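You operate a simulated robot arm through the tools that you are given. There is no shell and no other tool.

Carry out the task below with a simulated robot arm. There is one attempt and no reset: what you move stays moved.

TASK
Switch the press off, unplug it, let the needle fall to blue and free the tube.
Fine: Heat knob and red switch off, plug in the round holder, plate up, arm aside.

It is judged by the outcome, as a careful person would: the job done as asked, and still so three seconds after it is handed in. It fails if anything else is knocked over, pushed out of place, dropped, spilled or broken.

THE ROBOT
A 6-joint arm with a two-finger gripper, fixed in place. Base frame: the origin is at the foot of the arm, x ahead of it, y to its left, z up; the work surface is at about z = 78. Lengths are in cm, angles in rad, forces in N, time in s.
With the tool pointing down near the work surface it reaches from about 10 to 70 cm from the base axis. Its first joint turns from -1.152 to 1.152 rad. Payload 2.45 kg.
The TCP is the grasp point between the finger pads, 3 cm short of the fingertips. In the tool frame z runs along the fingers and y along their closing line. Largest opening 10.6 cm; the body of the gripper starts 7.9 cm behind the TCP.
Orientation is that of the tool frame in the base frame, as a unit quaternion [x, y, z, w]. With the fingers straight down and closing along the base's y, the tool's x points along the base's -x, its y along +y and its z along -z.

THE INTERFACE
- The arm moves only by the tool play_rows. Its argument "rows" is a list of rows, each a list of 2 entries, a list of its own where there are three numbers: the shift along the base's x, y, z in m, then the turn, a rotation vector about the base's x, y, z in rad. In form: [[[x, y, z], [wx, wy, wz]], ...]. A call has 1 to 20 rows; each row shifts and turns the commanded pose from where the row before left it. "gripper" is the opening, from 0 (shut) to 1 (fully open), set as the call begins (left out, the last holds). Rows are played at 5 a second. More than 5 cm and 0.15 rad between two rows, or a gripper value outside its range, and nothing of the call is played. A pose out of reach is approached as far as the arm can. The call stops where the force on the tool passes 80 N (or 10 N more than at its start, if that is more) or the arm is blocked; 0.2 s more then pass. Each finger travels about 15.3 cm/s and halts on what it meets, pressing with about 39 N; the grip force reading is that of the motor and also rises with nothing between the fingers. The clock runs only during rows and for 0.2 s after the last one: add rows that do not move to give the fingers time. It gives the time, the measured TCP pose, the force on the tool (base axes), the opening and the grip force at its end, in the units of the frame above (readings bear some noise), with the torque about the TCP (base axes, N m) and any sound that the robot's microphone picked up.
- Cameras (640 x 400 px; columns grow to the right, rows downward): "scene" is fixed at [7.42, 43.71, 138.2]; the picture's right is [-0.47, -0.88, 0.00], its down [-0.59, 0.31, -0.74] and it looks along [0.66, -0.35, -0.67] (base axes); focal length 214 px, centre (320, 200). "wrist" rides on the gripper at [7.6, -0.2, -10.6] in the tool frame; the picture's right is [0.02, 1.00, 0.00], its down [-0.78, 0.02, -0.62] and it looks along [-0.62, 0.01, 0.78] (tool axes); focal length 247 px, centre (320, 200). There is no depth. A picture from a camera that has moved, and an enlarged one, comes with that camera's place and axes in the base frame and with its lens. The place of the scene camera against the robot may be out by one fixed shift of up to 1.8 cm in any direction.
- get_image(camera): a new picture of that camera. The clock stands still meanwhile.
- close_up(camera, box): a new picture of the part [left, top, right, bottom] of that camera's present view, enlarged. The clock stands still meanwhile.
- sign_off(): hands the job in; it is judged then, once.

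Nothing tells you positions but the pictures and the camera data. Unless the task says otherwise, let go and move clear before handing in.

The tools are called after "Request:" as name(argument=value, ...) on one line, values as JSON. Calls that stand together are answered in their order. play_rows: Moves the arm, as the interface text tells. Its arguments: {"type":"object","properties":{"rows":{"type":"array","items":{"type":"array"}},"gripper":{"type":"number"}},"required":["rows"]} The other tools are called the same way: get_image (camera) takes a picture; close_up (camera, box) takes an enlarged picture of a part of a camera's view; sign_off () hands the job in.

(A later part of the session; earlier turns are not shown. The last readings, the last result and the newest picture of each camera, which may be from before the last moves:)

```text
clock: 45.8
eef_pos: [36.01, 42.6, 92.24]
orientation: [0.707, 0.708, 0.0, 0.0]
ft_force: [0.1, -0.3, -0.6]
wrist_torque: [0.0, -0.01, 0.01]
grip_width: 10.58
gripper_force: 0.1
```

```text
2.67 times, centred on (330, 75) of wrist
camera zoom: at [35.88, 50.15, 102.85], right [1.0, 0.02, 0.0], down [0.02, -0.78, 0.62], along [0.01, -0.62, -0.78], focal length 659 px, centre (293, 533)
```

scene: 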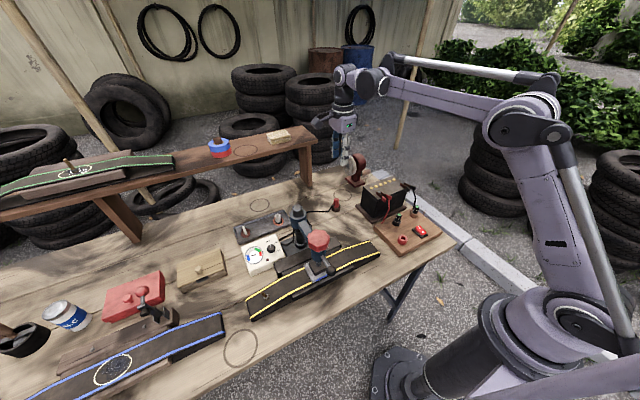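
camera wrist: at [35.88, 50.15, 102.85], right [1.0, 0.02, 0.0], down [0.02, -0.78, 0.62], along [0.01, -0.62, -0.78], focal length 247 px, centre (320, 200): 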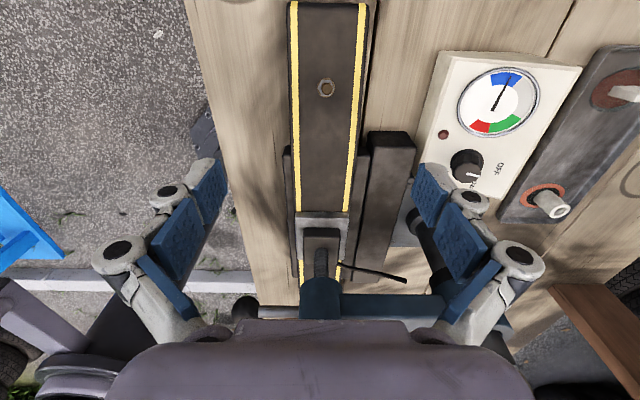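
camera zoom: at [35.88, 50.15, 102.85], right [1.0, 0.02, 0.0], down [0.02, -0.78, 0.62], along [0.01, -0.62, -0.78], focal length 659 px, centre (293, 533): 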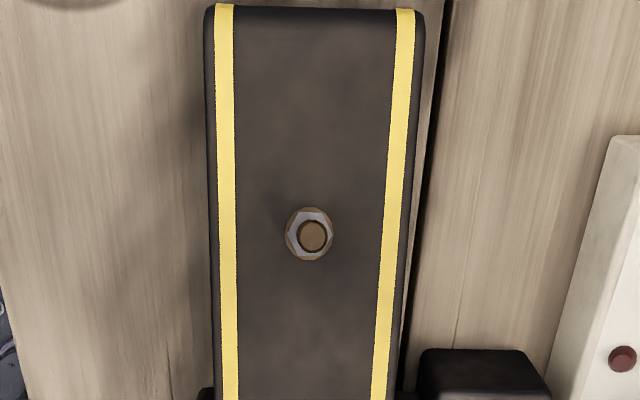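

From two views, the red wheel's top centre is about (36.5, 29.0, 96.9), roughly 5.7 cm across and 2.5 cm thick. I'll rise, move above it and come down with the fingers open around it.

Request:
play_rows(rows=[[[0, 0, 0.04], [0, 0, 0]], [[0, 0, 0.04], [0, 0, 0]], [[0, 0, 0.04], [0, 0, 0]], [[0, 0, 0.04], [0, 0, 0]], [[0.001, -0.034, 0], [0, 0, 0]], [[0.001, -0.034, 0], [0, 0, 0]], [[0.001, -0.034, 0], [0, 0, 0]], [[0.001, -0.0345, 0], [0, 0, 0]], [[0, 0, -0.025], [0, 0, 0]], [[0, 0, -0.025], [0, 0, 0]], [[0, 0, 0], [0, 0, 0]]], gripper=0.8)

Request:
get_image(camera="wrist")

Request:
close_up(camera="scene", box=[270, 180, 370, 290])

```text
clock: 48.2
eef_pos: [36.17, 28.92, 103.23]
orientation: [0.707, 0.707, 0.001, 0.0]
ft_force: [-0.6, -0.3, -0.2]
wrist_torque: [0.0, 0.03, -0.03]
grip_width: 8.5
gripper_force: 0.0
```

```text
taken
camera wrist: at [35.94, 36.54, 113.82], right [1.0, 0.02, 0.0], down [0.02, -0.78, 0.62], along [0.01, -0.62, -0.78], focal length 247 px, centre (320, 200)
```

wrist: 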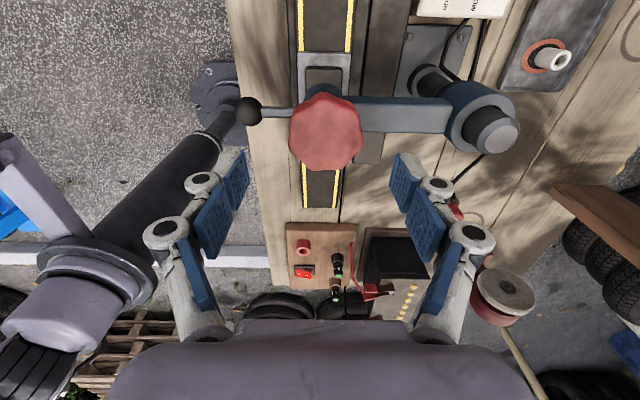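

```text
3.64 times, centred on (320, 235) of scene
camera zoom: at [7.42, 43.71, 138.2], right [-0.47, -0.88, 0.0], down [-0.59, 0.31, -0.74], along [0.66, -0.35, -0.67], focal length 780 px, centre (320, 73)
```

zoom: 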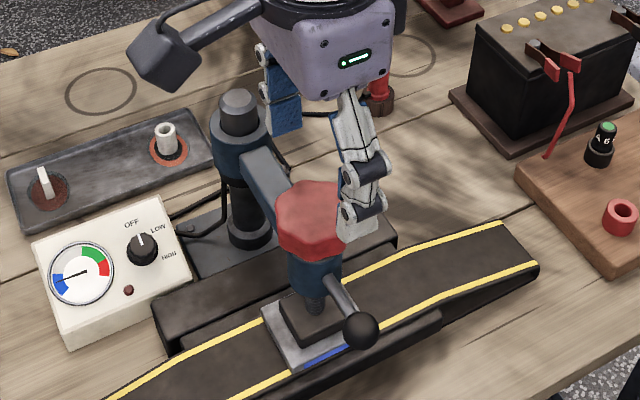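

Request:
play_rows(rows=[[[0.003, 0.0015, -0.015], [0, 0, 0]], [[0, 0, -0.015], [0, 0, 0]], [[0, 0, -0.01], [0, 0, 0]], [[0, 0, -0.01], [0, 0, 0]], [[0, 0, 0], [0, 0, 0]]])

Request:
get_image(camera="wrist")

Request:
close_up(camera="scene", box=[270, 190, 360, 290])

```text
clock: 49.4
eef_pos: [36.46, 29.03, 98.26]
orientation: [0.707, 0.708, 0.0, 0.0]
ft_force: [-0.6, 0.5, 0.0]
wrist_torque: [-0.02, -0.02, -0.01]
grip_width: 8.48
gripper_force: 0.1
```

```text
taken
camera wrist: at [36.29, 36.67, 108.85], right [1.0, 0.02, 0.0], down [0.02, -0.78, 0.62], along [0.01, -0.62, -0.78], focal length 247 px, centre (320, 200)
```

wrist: 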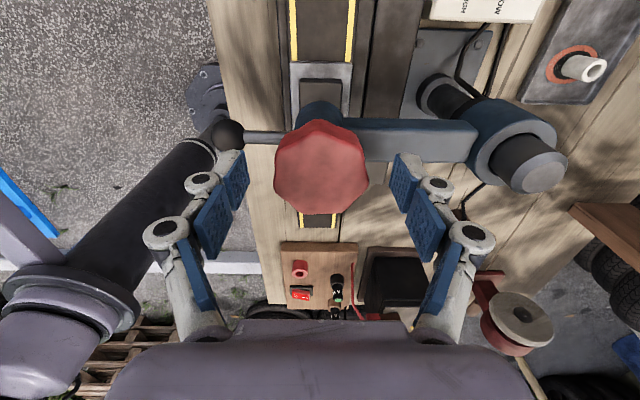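

```text
4.00 times, centred on (315, 240) of scene
camera zoom: at [7.42, 43.71, 138.2], right [-0.47, -0.88, 0.0], down [-0.59, 0.31, -0.74], along [0.66, -0.35, -0.67], focal length 858 px, centre (340, 40)
```

zoom: 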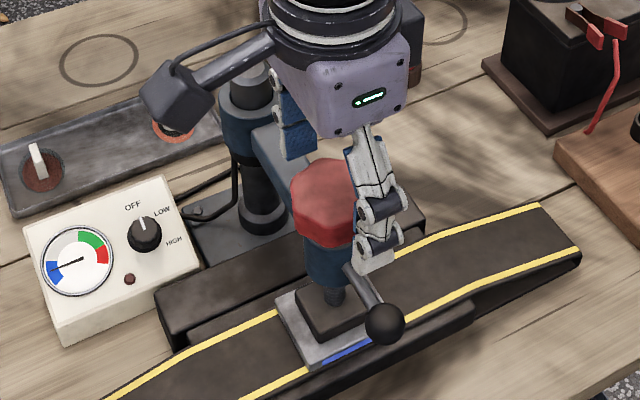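

The wheel is centred between the fingers, tips about 1.6 cm below its top. Close on it.

Request:
play_rows(rows=[[[0, 0.001, 0], [0, 0, 0]], [[0, 0, 0], [0, 0, 0]], [[0, 0, 0], [0, 0, 0]], [[0, 0, 0], [0, 0, 0]]], gripper=0.0)

Request:
get_image(camera="wrist")

Request:
close_up(camera="scene", box=[270, 190, 360, 290])

```text
clock: 50.4
eef_pos: [36.51, 29.07, 98.29]
orientation: [0.707, 0.708, 0.0, 0.001]
ft_force: [0.9, 2.8, 6.5]
wrist_torque: [-0.11, -0.07, 0.01]
grip_width: 5.39
gripper_force: 45.3
```

```text
taken
camera wrist: at [36.31, 36.66, 108.91], right [1.0, 0.02, 0.0], down [0.02, -0.78, 0.62], along [0.01, -0.62, -0.78], focal length 247 px, centre (320, 200)
```

wrist: 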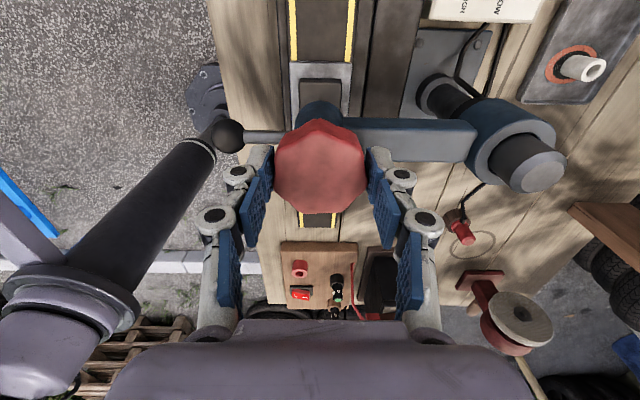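

```text
4.00 times, centred on (315, 240) of scene
camera zoom: at [7.42, 43.71, 138.2], right [-0.47, -0.88, 0.0], down [-0.59, 0.31, -0.74], along [0.66, -0.35, -0.67], focal length 858 px, centre (340, 40)
```

zoom: 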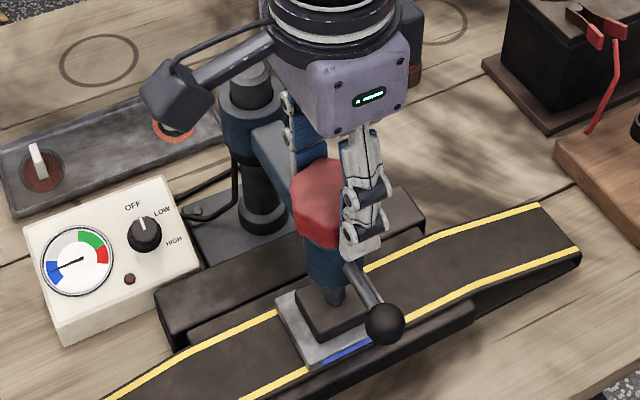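

Gripped at 5.4 cm. I'll turn counter-clockwise about 30° and see what the plate does.

Request:
play_rows(rows=[[[0, 0, 0], [0, 0, 0.13]], [[0, 0, 0], [0, 0, 0.13]], [[0, 0, 0], [0, 0, 0.13]], [[0, 0, 0], [0, 0, 0.13]], [[0, 0, 0], [0, 0, 0]]])

Request:
get_image(camera="wrist")

Request:
close_up(camera="scene", box=[270, 190, 360, 290])

```text
clock: 51.6
eef_pos: [36.54, 29.04, 98.3]
orientation: [0.501, 0.866, -0.001, 0.0]
ft_force: [-0.8, -1.1, -18.9]
wrist_torque: [0.54, 0.21, -0.04]
grip_width: 5.41
gripper_force: 44.7
```

```text
taken
camera wrist: at [32.52, 35.55, 108.91], right [0.86, 0.52, 0.0], down [0.41, -0.67, 0.62], along [0.32, -0.53, -0.78], focal length 247 px, centre (320, 200)
```

wrist: 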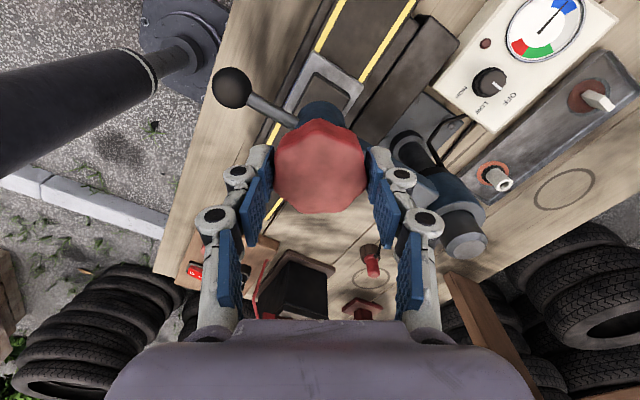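

```text
4.00 times, centred on (315, 240) of scene
camera zoom: at [7.44, 43.73, 138.2], right [-0.47, -0.88, 0.0], down [-0.59, 0.31, -0.74], along [0.66, -0.35, -0.67], focal length 858 px, centre (340, 40)
```

zoom: 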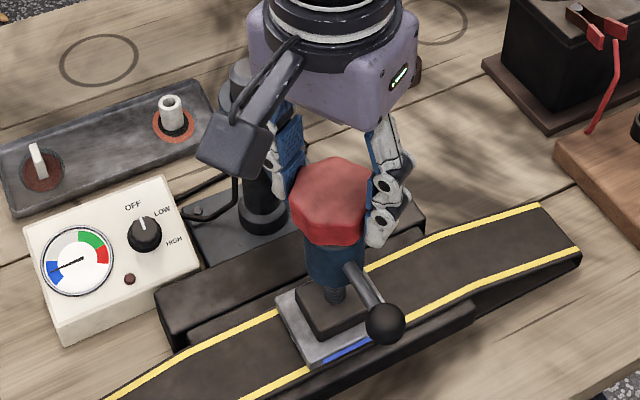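

Request:
close_up(camera="scene", box=[295, 240, 345, 285])

Request:
play_rows(rows=[[[0, 0, 0], [0, 0, 0.13]], [[0, 0, 0], [0, 0, 0.13]], [[0, 0, 0], [0, 0, 0.13]], [[0, 0, 0], [0, 0, 0.13]], [[0, 0, 0], [0, 0, 0]]])

Request:
close_up(camera="scene", box=[295, 240, 345, 285])

Request:
get_image(camera="wrist")

```text
8.89 times, centred on (320, 262) of scene
camera zoom: at [7.44, 43.73, 138.2], right [-0.47, -0.88, 0.0], down [-0.59, 0.31, -0.74], along [0.66, -0.35, -0.67], focal length 1906 px, centre (320, -356)
```

zoom: 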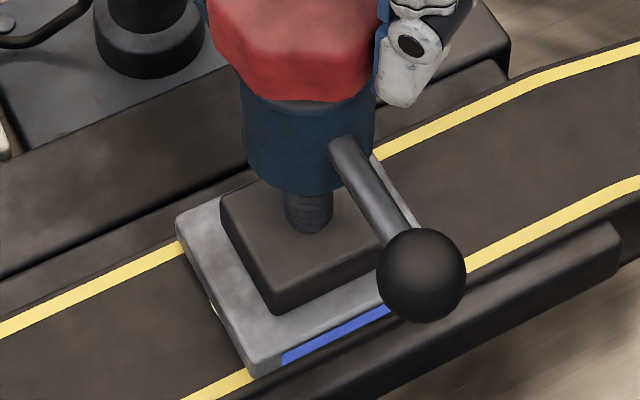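

```text
clock: 52.8
eef_pos: [36.49, 29.01, 98.3]
orientation: [0.262, 0.965, 0.0, 0.0]
ft_force: [-1.4, 0.5, -35.0]
wrist_torque: [0.04, 0.04, 0.0]
grip_width: 5.4
gripper_force: 45.0
```

```text
8.89 times, centred on (320, 262) of scene
camera zoom: at [7.46, 43.75, 138.19], right [-0.47, -0.88, 0.0], down [-0.59, 0.31, -0.74], along [0.66, -0.35, -0.67], focal length 1906 px, centre (320, -356)
```

zoom: 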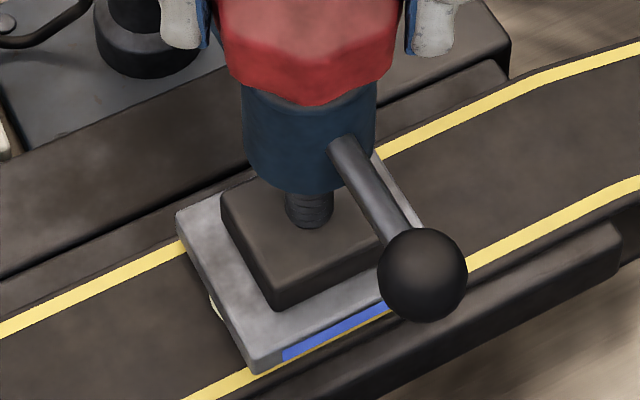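

```text
taken
camera wrist: at [29.78, 32.7, 108.97], right [0.49, 0.87, 0.0], down [0.69, -0.38, 0.62], along [0.54, -0.3, -0.78], focal length 247 px, centre (320, 200)
```

wrist: 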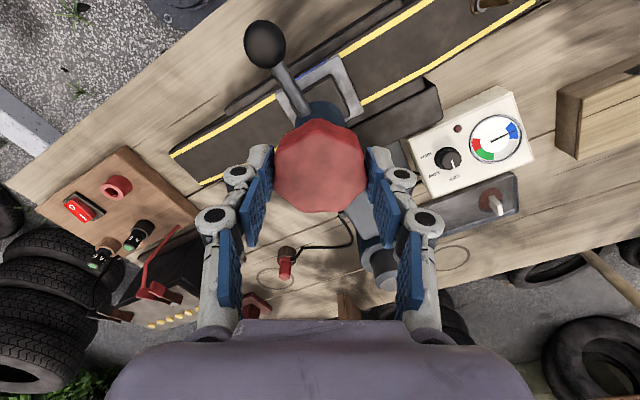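

The plate has begun to rise (its edge is ~0.2 cm higher), so counter-clockwise is right. A downward pull is building on the tool, so I'll follow down a hair while turning on.

Request:
play_rows(rows=[[[0, 0, -0.0005], [0, 0, 0.13]], [[0, 0, -0.0005], [0, 0, 0.13]], [[0, 0, -0.0005], [0, 0, 0.13]], [[0, 0, -0.0005], [0, 0, 0.13]], [[0, 0, 0], [0, 0, 0]]])

Request:
close_up(camera="scene", box=[295, 240, 345, 285])

Request:
get_image(camera="wrist")

```text
clock: 54.0
eef_pos: [36.36, 29.01, 98.23]
orientation: [0.004, 1.0, 0.0, 0.001]
ft_force: [1.6, -0.5, 28.2]
wrist_torque: [-0.03, -0.12, -0.01]
grip_width: 5.44
gripper_force: 45.5
```

```text
8.89 times, centred on (320, 262) of scene
camera zoom: at [7.39, 43.69, 138.22], right [-0.47, -0.88, 0.0], down [-0.59, 0.31, -0.74], along [0.66, -0.35, -0.67], focal length 1906 px, centre (320, -356)
```

zoom: 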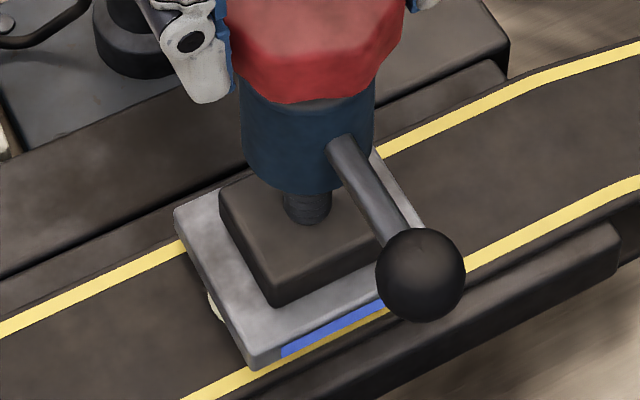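

```text
taken
camera wrist: at [28.79, 28.87, 108.79], right [-0.01, 1.0, 0.0], down [0.78, 0.01, 0.62], along [0.62, 0.01, -0.78], focal length 247 px, centre (320, 200)
```

wrist: 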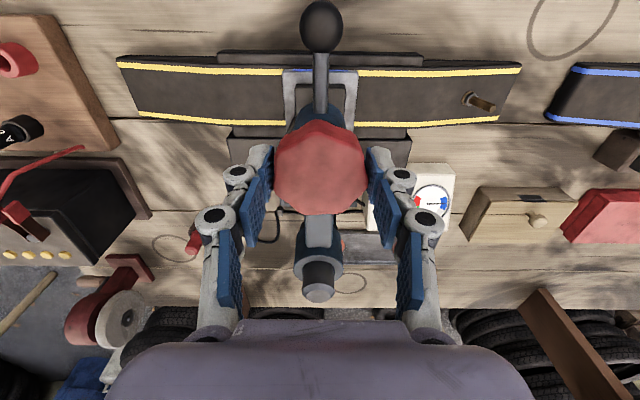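

The plate keeps rising (~0.4 cm after 90°). I'll correct the small height offset and continue turning.

Request:
play_rows(rows=[[[0.001, 0, 0.0009], [0, 0, 0.13]], [[0, 0, 0], [0, 0, 0.13]], [[0, 0, 0], [0, 0, 0.13]], [[0, 0, 0], [0, 0, 0.13]], [[0, 0, 0], [0, 0, 0]]])

Request:
play_rows(rows=[[[0, 0, 0], [0, 0, 0.13]], [[0, 0, 0], [0, 0, 0.13]], [[0, 0, 0], [0, 0, 0.13]], [[0, 0, 0], [0, 0, 0.13]], [[0, 0, 0], [0, 0, 0]]])

Request:
close_up(camera="scene", box=[295, 240, 345, 285])

Request:
get_image(camera="wrist")

```text
clock: 55.2
eef_pos: [36.6, 28.97, 98.11]
orientation: [-0.255, 0.967, 0.001, -0.002]
ft_force: [-16.0, -1.3, -30.9]
wrist_torque: [-0.04, 0.44, -0.04]
grip_width: 5.44
gripper_force: 45.0
```

```text
clock: 56.4
eef_pos: [36.51, 29.0, 98.13]
orientation: [-0.493, 0.87, -0.001, -0.001]
ft_force: [-12.5, 0.2, -21.0]
wrist_torque: [-0.43, 0.66, -0.04]
grip_width: 5.39
gripper_force: 45.1
```

```text
8.89 times, centred on (320, 262) of scene
camera zoom: at [7.41, 43.73, 138.2], right [-0.47, -0.88, 0.0], down [-0.59, 0.31, -0.74], along [0.66, -0.35, -0.67], focal length 1906 px, centre (320, -356)
```

zoom: 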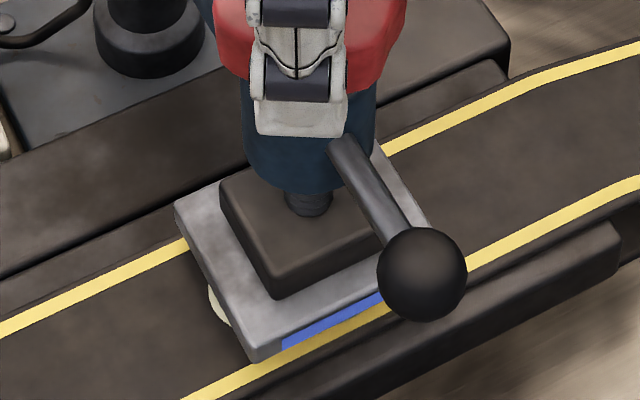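

```text
taken
camera wrist: at [32.72, 22.34, 108.88], right [-0.87, 0.49, 0.0], down [0.39, 0.68, 0.62], along [0.31, 0.54, -0.78], focal length 247 px, centre (320, 200)
```

wrist: 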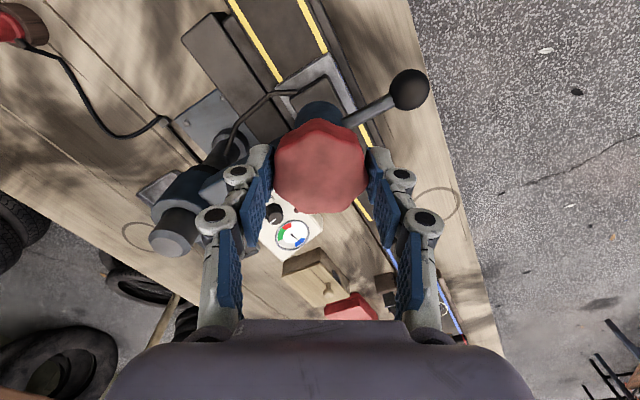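

150° turned and the plate has risen ~0.7 cm. Continue as far as the wrist allows.

Request:
play_rows(rows=[[[0, 0, -0.0003], [0, 0, 0.13]], [[0, 0, 0], [0, 0, 0.13]], [[0, 0, 0], [0, 0, 0.13]], [[0, 0, 0], [0, 0, 0.13]], [[0, 0, 0], [0, 0, 0]]])

Request:
play_rows(rows=[[[0, 0, 0], [0, 0, 0.13]], [[0, 0, 0], [0, 0, 0.13]], [[0, 0, 0], [0, 0, 0.13]], [[0, 0, 0], [0, 0, 0.13]], [[0, 0, 0], [0, 0, 0]]])

Request:
close_up(camera="scene", box=[295, 240, 345, 285])

Request:
get_image(camera="wrist")

Request:
get_image(camera="scene")

```text
clock: 57.6
eef_pos: [36.55, 28.95, 98.16]
orientation: [-0.701, 0.714, 0.0, -0.001]
ft_force: [-12.7, 0.2, 22.1]
wrist_torque: [-0.7, 0.58, -0.01]
grip_width: 5.41
gripper_force: 45.5
```

```text
clock: 58.8
eef_pos: [36.4, 28.95, 98.08]
orientation: [0.86, -0.51, 0.001, 0.0]
ft_force: [-14.3, -1.7, 27.3]
wrist_torque: [-0.01, 0.59, -0.03]
grip_width: 5.39
gripper_force: 45.0
```

```text
8.89 times, centred on (320, 262) of scene
camera zoom: at [7.35, 43.68, 138.22], right [-0.47, -0.88, 0.0], down [-0.59, 0.31, -0.74], along [0.66, -0.35, -0.67], focal length 1906 px, centre (320, -356)
```

zoom: 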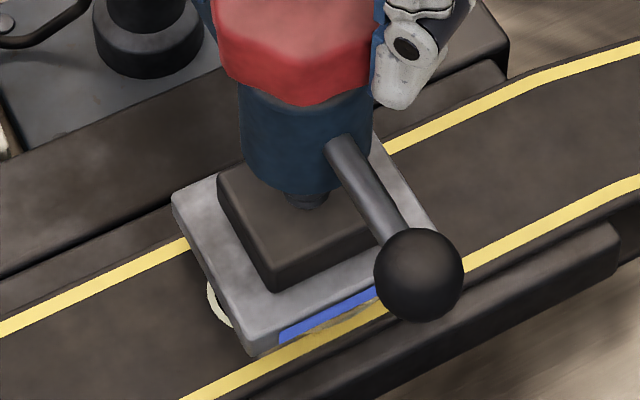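

```text
taken
camera wrist: at [40.32, 22.36, 108.79], right [-0.87, -0.5, 0.0], down [-0.39, 0.68, 0.62], along [-0.31, 0.54, -0.78], focal length 247 px, centre (320, 200)
```

wrist: 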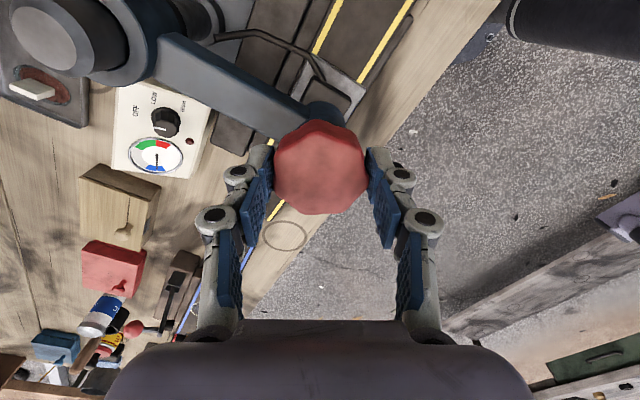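

```text
taken
```

scene: 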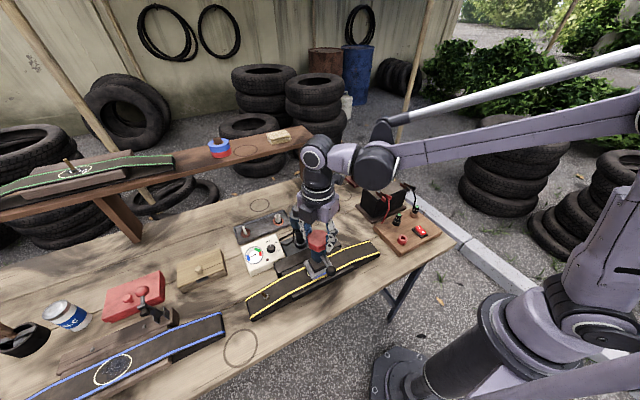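

210° turned; the screw is nearly drawn in. I'll continue in 30° steps, watching for the end of travel.

Request:
play_rows(rows=[[[0.0005, 0, 0.0007], [0, 0, 0.13]], [[0, 0, 0], [0, 0, 0.13]], [[0, 0, 0], [0, 0, 0.13]], [[0, 0, 0], [0, 0, 0.13]], [[0, 0, 0], [0, 0, 0]]])

Request:
close_up(camera="scene", box=[295, 240, 345, 285])

Request:
get_image(camera="wrist")

```text
clock: 60.0
eef_pos: [36.49, 29.04, 98.2]
orientation: [0.962, -0.272, -0.001, 0.0]
ft_force: [-18.9, -2.5, -23.4]
wrist_torque: [-0.26, -0.23, -0.38]
grip_width: 5.39
gripper_force: 45.3
```

```text
8.89 times, centred on (320, 262) of scene
camera zoom: at [7.39, 43.73, 138.2], right [-0.47, -0.88, 0.0], down [-0.59, 0.31, -0.74], along [0.66, -0.35, -0.67], focal length 1906 px, centre (320, -356)
```

zoom: 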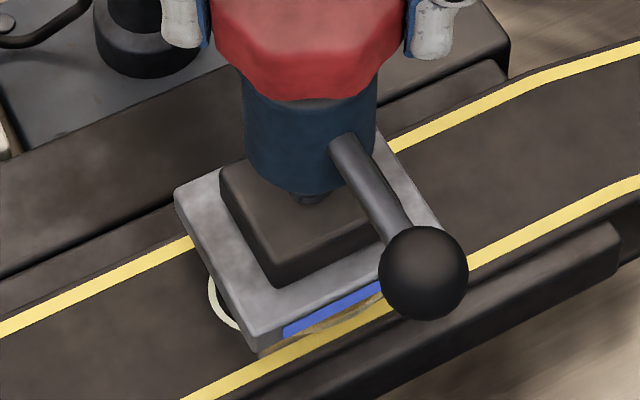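

```text
taken
camera wrist: at [43.13, 25.08, 108.78], right [-0.5, -0.86, 0.0], down [-0.68, 0.4, 0.62], along [-0.54, 0.31, -0.78], focal length 247 px, centre (320, 200)
```

wrist: 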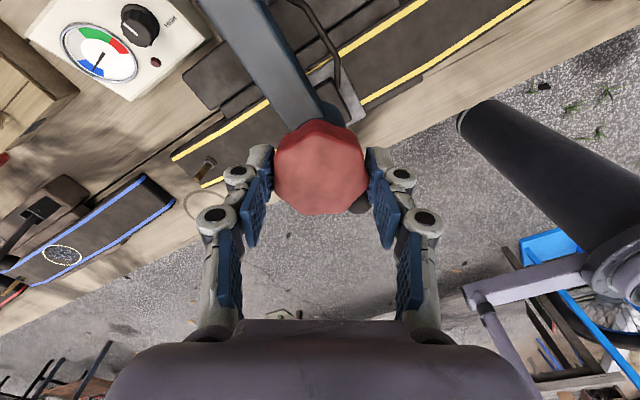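

Request:
play_rows(rows=[[[0, 0, -0.0004], [0, 0, 0.13]], [[0, 0, 0], [0, 0, 0.13]], [[0, 0, 0], [0, 0, 0.13]], [[0, 0, 0], [0, 0, 0.13]], [[0, 0, 0], [0, 0, 0]]])

Request:
close_up(camera="scene", box=[295, 240, 345, 285])

Request:
get_image(camera="wrist")

```text
clock: 61.2
eef_pos: [36.77, 28.99, 98.18]
orientation: [1.0, -0.015, 0.001, 0.0]
ft_force: [-0.9, -7.1, 9.5]
wrist_torque: [-0.36, 0.08, -0.91]
grip_width: 5.42
gripper_force: 44.8
```

```text
8.89 times, centred on (320, 262) of scene
camera zoom: at [7.41, 43.69, 138.21], right [-0.47, -0.88, 0.0], down [-0.59, 0.31, -0.74], along [0.66, -0.35, -0.67], focal length 1906 px, centre (320, -356)
```

zoom: 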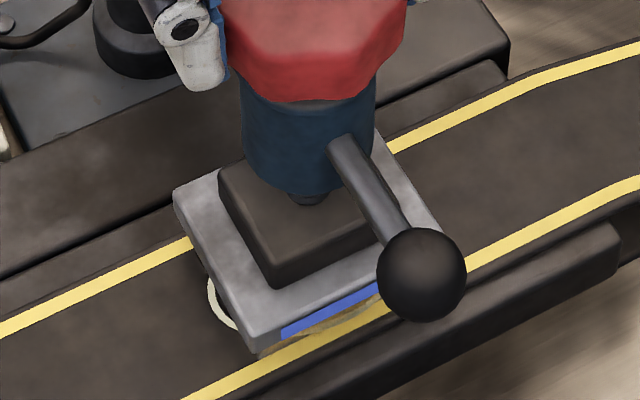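

```text
taken
camera wrist: at [44.34, 28.88, 108.91], right [-0.01, -1.0, 0.0], down [-0.78, 0.01, 0.62], along [-0.62, 0.01, -0.78], focal length 247 px, centre (320, 200)
```

wrist: 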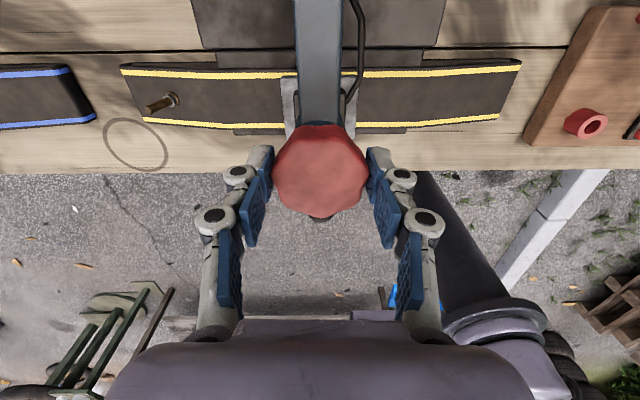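

The plate stopped rising and torque built up, so the screw is at its upper stop with the plate lifted about 1 cm off the tube. I'll release the wheel, rise and turn the wrist back for the swing handle.

Request:
play_rows(rows=[[[0, 0, 0], [0, 0, 0]], [[0, 0, 0], [0, 0, 0]], [[0, 0, 0], [0, 0, 0]], [[0, 0, 0.02], [0, 0, 0]], [[0, 0, 0.03], [0, 0, 0]], [[0, 0, 0.03], [0, 0, 0]], [[0, 0, 0.03], [0, 0, 0]]], gripper=0.8)

Request:
close_up(camera="scene", box=[280, 195, 350, 290])

Request:
get_image(camera="wrist")

```text
clock: 62.8
eef_pos: [36.58, 28.87, 109.17]
orientation: [1.0, -0.016, 0.0, 0.0]
ft_force: [0.7, -0.5, 0.0]
wrist_torque: [-0.01, -0.04, -0.01]
grip_width: 8.49
gripper_force: 0.1
```

```text
4.21 times, centred on (315, 242) of scene
camera zoom: at [7.42, 43.71, 138.2], right [-0.47, -0.88, 0.0], down [-0.59, 0.31, -0.74], along [0.66, -0.35, -0.67], focal length 903 px, centre (341, 21)
```

zoom: 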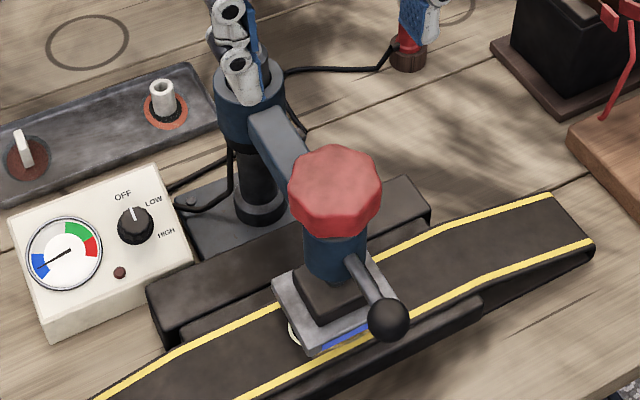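

```text
taken
camera wrist: at [44.2, 28.8, 119.68], right [-0.01, -1.0, 0.0], down [-0.78, 0.01, 0.62], along [-0.62, 0.01, -0.78], focal length 247 px, centre (320, 200)
```

wrist: 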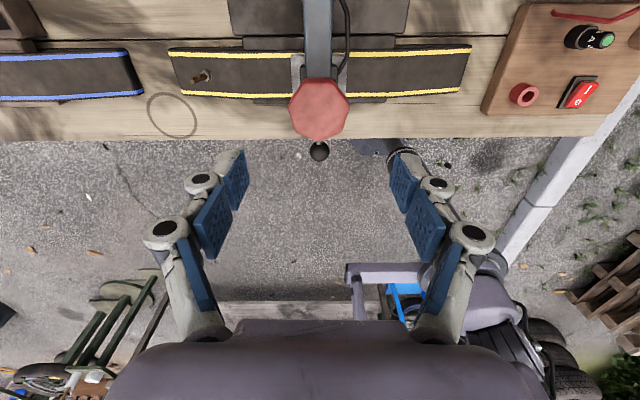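

The plate is up and the wheel stays put. Now I'll turn the wrist back to closing along y and position above the ball handle at about (29.8, 28.9, 91.2).

Request:
play_rows(rows=[[[-0.0055, 0, 0], [0, 0, -0.1296]], [[-0.0055, 0, 0], [0, 0, -0.1296]], [[-0.0055, 0, 0], [0, 0, -0.1296]], [[-0.0055, 0, 0], [0, 0, -0.1296]], [[-0.0055, 0, 0], [0, 0, -0.1296]], [[-0.0055, 0, 0], [0, 0, -0.1296]], [[-0.0055, 0, 0], [0, 0, -0.1296]], [[-0.0055, 0, 0], [0, 0, -0.1296]], [[-0.0055, 0, 0], [0, 0, -0.1296]], [[-0.0055, 0, 0], [0, 0, -0.1296]], [[-0.0055, 0, 0], [0, 0, -0.1296]], [[-0.0055, 0, 0], [0, 0, -0.1296]]], gripper=0.45)

Request:
play_rows(rows=[[[0, 0, 0], [0, 0, -0.1296]], [[0, 0, 0], [0, 0, -0.1296]], [[0, 0, 0], [0, 0, -0.1296]], [[0, 0, 0], [0, 0, -0.1296]], [[0, 0, 0], [0, 0, -0.1296]], [[0, 0, 0], [0, 0, -0.1296]], [[0, 0, 0], [0, 0, -0.1296]], [[0, 0, 0], [0, 0, -0.1296]], [[0, 0, 0], [0, 0, -0.1296]], [[0, 0, 0], [0, 0, -0.1296]], [[0, 0, 0], [0, 0, -0.1296]], [[0, 0, 0], [0, 0, -0.1296]], [[0, 0, 0], [0, 0, 0]]])

Request:
get_image(camera="wrist")

```text
clock: 65.4
eef_pos: [29.8, 29.0, 109.35]
orientation: [-0.7, 0.714, 0.001, 0.0]
ft_force: [0.2, -0.2, -0.1]
wrist_torque: [-0.01, 0.01, 0.0]
grip_width: 4.81
gripper_force: 0.1
```

```text
clock: 68.2
eef_pos: [29.98, 28.99, 109.3]
orientation: [0.002, 1.0, 0.0, 0.001]
ft_force: [-0.9, -0.3, -0.2]
wrist_torque: [-0.03, 0.02, -0.02]
grip_width: 4.78
gripper_force: 0.0
```

```text
taken
camera wrist: at [22.32, 28.85, 119.83], right [-0.02, 1.0, 0.0], down [0.78, 0.01, 0.62], along [0.62, 0.01, -0.78], focal length 247 px, centre (320, 200)
```

wrist: 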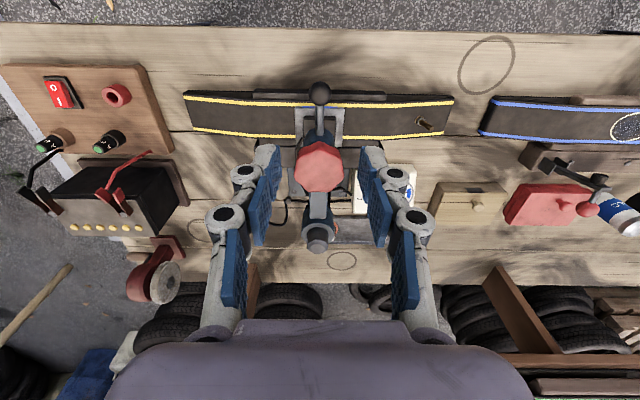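

Request:
play_rows(rows=[[[0, 0, -0.03], [0, 0, 0]], [[0, 0, -0.035], [0, 0, 0]], [[0, 0, -0.035], [0, 0, 0]], [[0, 0, -0.03], [0, 0, 0]], [[0, 0, -0.02], [0, 0, 0]], [[0, 0, 0], [0, 0, 0]]])

Request:
get_image(camera="wrist")

Request:
close_up(camera="scene", box=[280, 195, 380, 300])

```text
clock: 69.6
eef_pos: [30.15, 29.1, 94.47]
orientation: [0.001, 1.0, 0.0, 0.0]
ft_force: [-0.1, 0.5, -0.4]
wrist_torque: [0.01, -0.02, 0.02]
grip_width: 4.75
gripper_force: 0.0
```

```text
taken
camera wrist: at [22.46, 28.93, 105.01], right [-0.02, 1.0, 0.0], down [0.78, 0.02, 0.62], along [0.62, 0.01, -0.78], focal length 247 px, centre (320, 200)
```

wrist: 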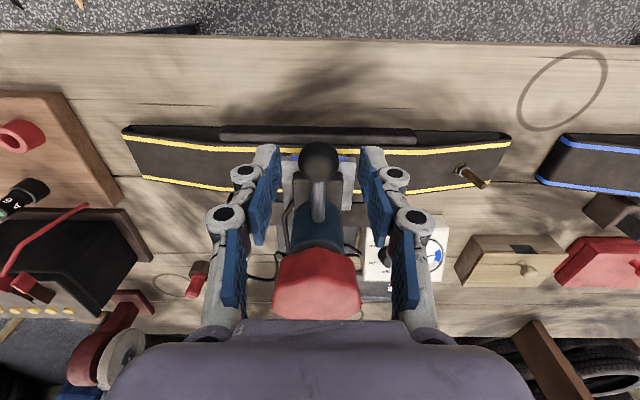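

```text
3.81 times, centred on (330, 248) of scene
camera zoom: at [7.42, 43.71, 138.2], right [-0.47, -0.88, 0.0], down [-0.59, 0.31, -0.74], along [0.66, -0.35, -0.67], focal length 817 px, centre (282, 19)
```

zoom: 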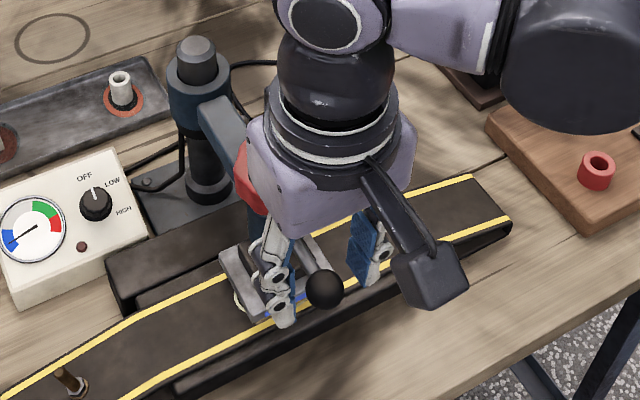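

The ball sits between the fingers. I'll lower so the tips reach below its centre.

Request:
play_rows(rows=[[[-0.001, -0.001, -0.007], [0, 0, 0]], [[0, 0, -0.007], [0, 0, 0]], [[0, 0, 0], [0, 0, 0]]], gripper=0.35)

Request:
get_image(camera="wrist")

Request:
close_up(camera="scene", box=[300, 225, 370, 290])

```text
clock: 70.4
eef_pos: [29.87, 28.85, 92.88]
orientation: [0.001, 1.0, 0.0, 0.001]
ft_force: [0.1, -1.1, 0.6]
wrist_torque: [-0.03, -0.02, -0.01]
grip_width: 3.72
gripper_force: 0.1
```

```text
taken
camera wrist: at [22.28, 28.72, 103.52], right [-0.02, 1.0, 0.0], down [0.78, 0.02, 0.62], along [0.62, 0.01, -0.78], focal length 247 px, centre (320, 200)
```

wrist: 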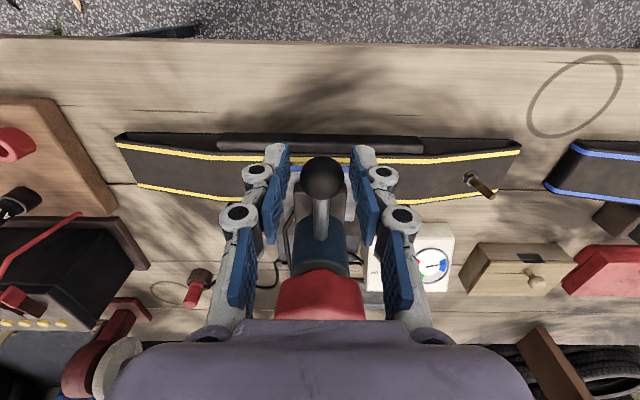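

```text
6.15 times, centred on (335, 258) of scene
camera zoom: at [7.42, 43.71, 138.2], right [-0.47, -0.88, 0.0], down [-0.59, 0.31, -0.74], along [0.66, -0.35, -0.67], focal length 1320 px, centre (228, -154)
```

zoom: 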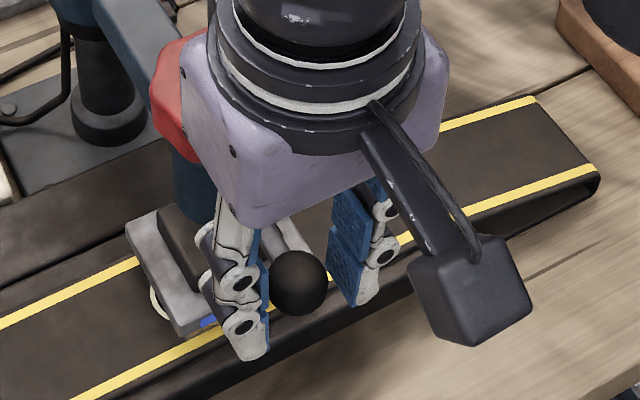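

The ball is caged with small clearance. I'll swing the arm toward -y (away from the control box) along an arc about the column, starting with a short test.

Request:
play_rows(rows=[[[0.0003, -0.0104, 0], [0, 0, 0.06]], [[0.001, -0.0104, 0], [0, 0, 0.06]], [[0.0016, -0.0103, 0], [0, 0, 0.06]], [[0.0021, -0.0102, 0], [0, 0, 0.06]], [[0, 0, 0], [0, 0, 0]]])

Request:
get_image(camera="wrist")

Request:
close_up(camera="scene", box=[280, 195, 380, 300])

```text
clock: 71.6
eef_pos: [30.46, 24.75, 92.95]
orientation: [-0.119, 0.993, 0.0, 0.001]
ft_force: [-0.7, -0.6, 0.5]
wrist_torque: [-0.01, 0.0, 0.0]
grip_width: 3.71
gripper_force: 0.2
```

```text
taken
camera wrist: at [23.09, 22.79, 103.54], right [-0.26, 0.97, 0.0], down [0.76, 0.2, 0.62], along [0.6, 0.16, -0.78], focal length 247 px, centre (320, 200)
```

wrist: 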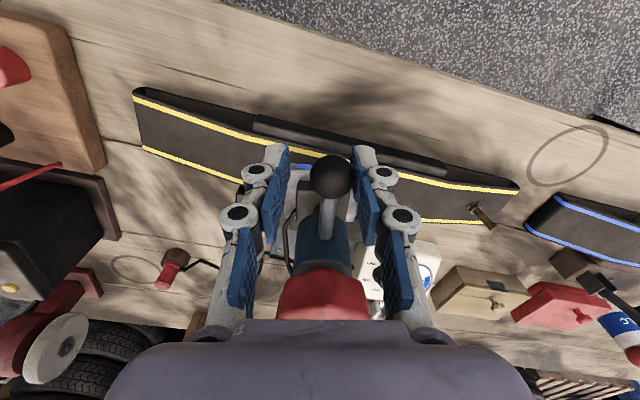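

```text
3.81 times, centred on (330, 248) of scene
camera zoom: at [7.42, 43.71, 138.2], right [-0.47, -0.88, 0.0], down [-0.59, 0.31, -0.74], along [0.66, -0.35, -0.67], focal length 817 px, centre (282, 19)
```

zoom: 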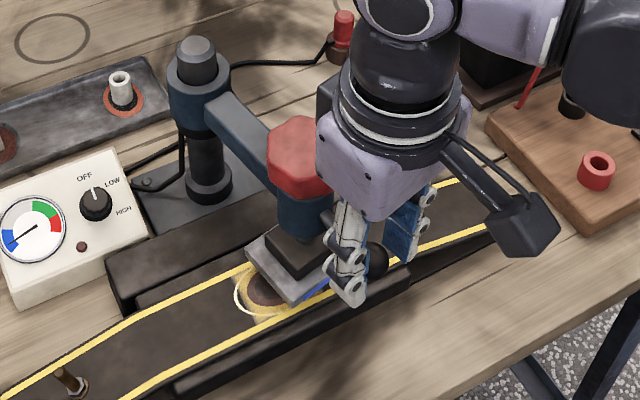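

The arm swings freely with almost no force, and the patch on the tube is being uncovered. Continue the arc.

Request:
play_rows(rows=[[[0.0062, -0.0199, 0], [0, 0, 0.12]], [[0.0085, -0.0191, 0], [0, 0, 0.12]], [[0.0107, -0.0179, 0], [0, 0, 0.12]], [[0, 0, 0], [0, 0, 0]]])

Request:
get_image(camera="wrist")

Request:
close_up(camera="scene", box=[280, 185, 380, 290])

```text
clock: 72.6
eef_pos: [33.2, 19.05, 93.04]
orientation: [-0.296, 0.955, 0.0, 0.001]
ft_force: [-0.2, 0.0, 0.2]
wrist_torque: [0.02, -0.01, 0.01]
grip_width: 3.69
gripper_force: 0.1
```

```text
taken
camera wrist: at [26.91, 14.6, 103.56], right [-0.58, 0.81, 0.0], down [0.64, 0.46, 0.62], along [0.51, 0.36, -0.78], focal length 247 px, centre (320, 200)
```

wrist: 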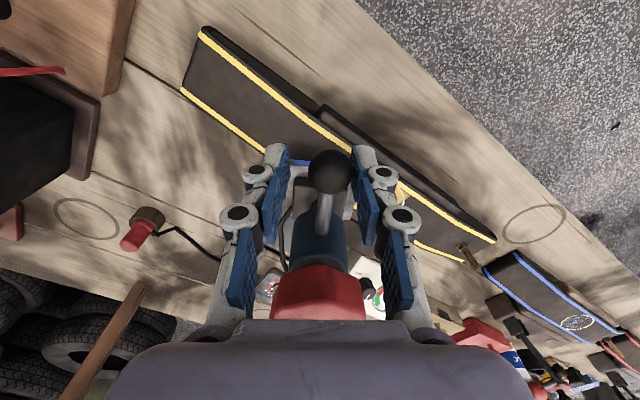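

```text
3.81 times, centred on (330, 238) of scene
camera zoom: at [7.42, 43.71, 138.2], right [-0.47, -0.88, 0.0], down [-0.59, 0.31, -0.74], along [0.66, -0.35, -0.67], focal length 817 px, centre (282, 57)
```

zoom: 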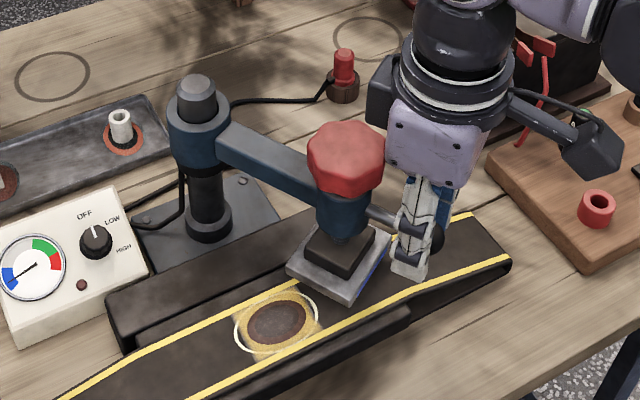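

Request:
play_rows(rows=[[[0.0128, -0.0165, 0], [0, 0, 0.12]], [[0.0147, -0.0148, 0], [0, 0, 0.12]], [[0.0163, -0.013, 0], [0, 0, 0.12]], [[0, 0, 0], [0, 0, 0]]])

Request:
close_up(camera="scene", box=[280, 175, 400, 290])

Request:
get_image(camera="wrist")

```text
clock: 73.6
eef_pos: [37.52, 14.59, 93.11]
orientation: [-0.462, 0.887, 0.0, 0.0]
ft_force: [-0.6, 0.1, 0.1]
wrist_torque: [0.03, -0.02, 0.0]
grip_width: 3.7
gripper_force: 0.1
```

```text
3.48 times, centred on (340, 232) of scene
camera zoom: at [7.42, 43.71, 138.2], right [-0.47, -0.88, 0.0], down [-0.59, 0.31, -0.74], along [0.66, -0.35, -0.67], focal length 746 px, centre (250, 87)
```

zoom: 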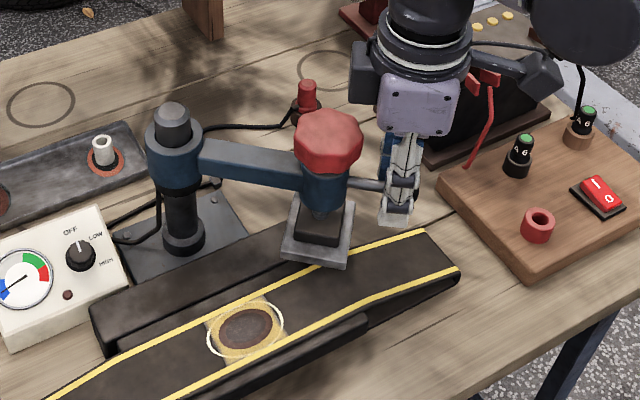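

```text
taken
camera wrist: at [33.25, 8.18, 103.64], right [-0.83, 0.56, 0.0], down [0.44, 0.65, 0.62], along [0.35, 0.52, -0.78], focal length 247 px, centre (320, 200)
```

wrist: 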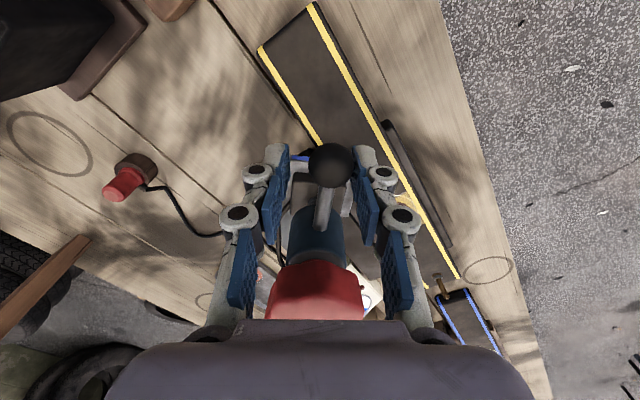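

The plate is leaving the tube. Continue to roughly 80–85°.

Request:
play_rows(rows=[[[0.0178, -0.0109, 0], [0, 0, 0.12]], [[0.019, -0.0087, 0], [0, 0, 0.12]], [[0.0199, -0.0064, 0], [0, 0, 0.12]], [[0, 0, 0], [0, 0, 0]]])

Request:
close_up(camera="scene", box=[280, 175, 400, 290])

Request:
get_image(camera="wrist")

```text
clock: 74.6
eef_pos: [43.04, 12.2, 92.69]
orientation: [-0.614, 0.79, 0.0, 0.0]
ft_force: [0.8, 0.1, 0.3]
wrist_torque: [-0.01, 0.04, 0.03]
grip_width: 3.72
gripper_force: 0.0
```

```text
3.48 times, centred on (340, 232) of scene
camera zoom: at [7.42, 43.71, 138.2], right [-0.47, -0.88, 0.0], down [-0.59, 0.31, -0.74], along [0.66, -0.35, -0.67], focal length 746 px, centre (250, 87)
```

zoom: 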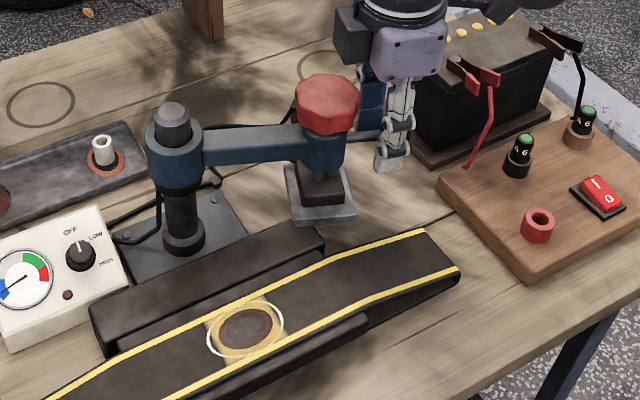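

```text
taken
camera wrist: at [41.34, 4.68, 103.45], right [-0.97, 0.23, 0.0], down [0.18, 0.76, 0.62], along [0.14, 0.61, -0.78], focal length 247 px, centre (320, 200)
```

wrist: 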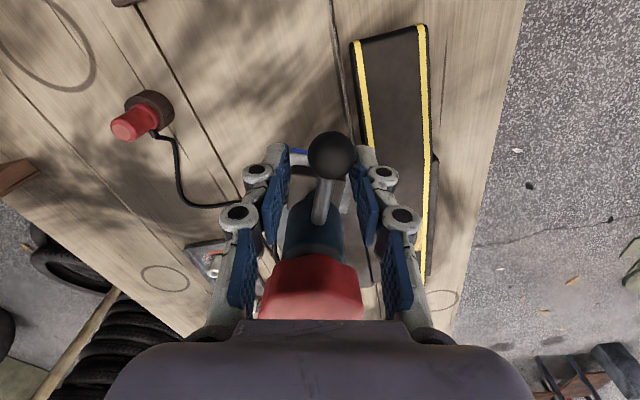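

The plate is now well clear of the tube. One more small step for margin, then open and rise.

Request:
play_rows(rows=[[[0.0205, -0.0041, 0], [0, 0, 0.12]], [[0, 0, 0], [0, 0, 0]], [[0, 0, 0], [0, 0, 0]]])

Request:
get_image(camera="wrist")

Request:
close_up(camera="scene", box=[280, 165, 400, 280])

```text
clock: 75.4
eef_pos: [45.12, 11.61, 92.83]
orientation: [-0.66, 0.751, 0.0, 0.0]
ft_force: [-0.2, 0.5, 0.1]
wrist_torque: [0.01, 0.0, 0.01]
grip_width: 3.7
gripper_force: 0.0
```

```text
taken
camera wrist: at [44.23, 4.03, 103.43], right [-0.99, 0.11, 0.0], down [0.09, 0.78, 0.62], along [0.07, 0.62, -0.78], focal length 247 px, centre (320, 200)
```

wrist: 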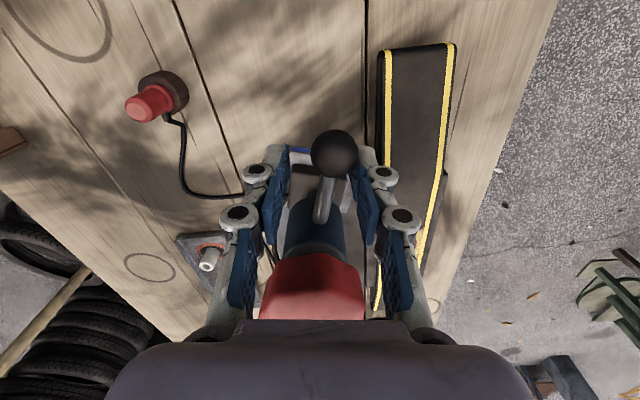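

```text
3.48 times, centred on (340, 222) of scene
camera zoom: at [7.42, 43.71, 138.2], right [-0.47, -0.88, 0.0], down [-0.59, 0.31, -0.74], along [0.66, -0.35, -0.67], focal length 746 px, centre (250, 122)
```

zoom: 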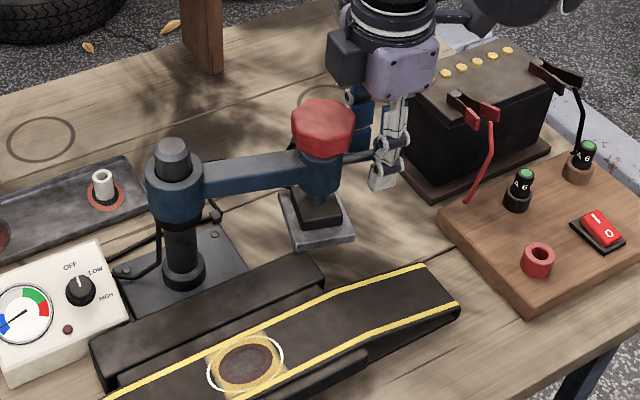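

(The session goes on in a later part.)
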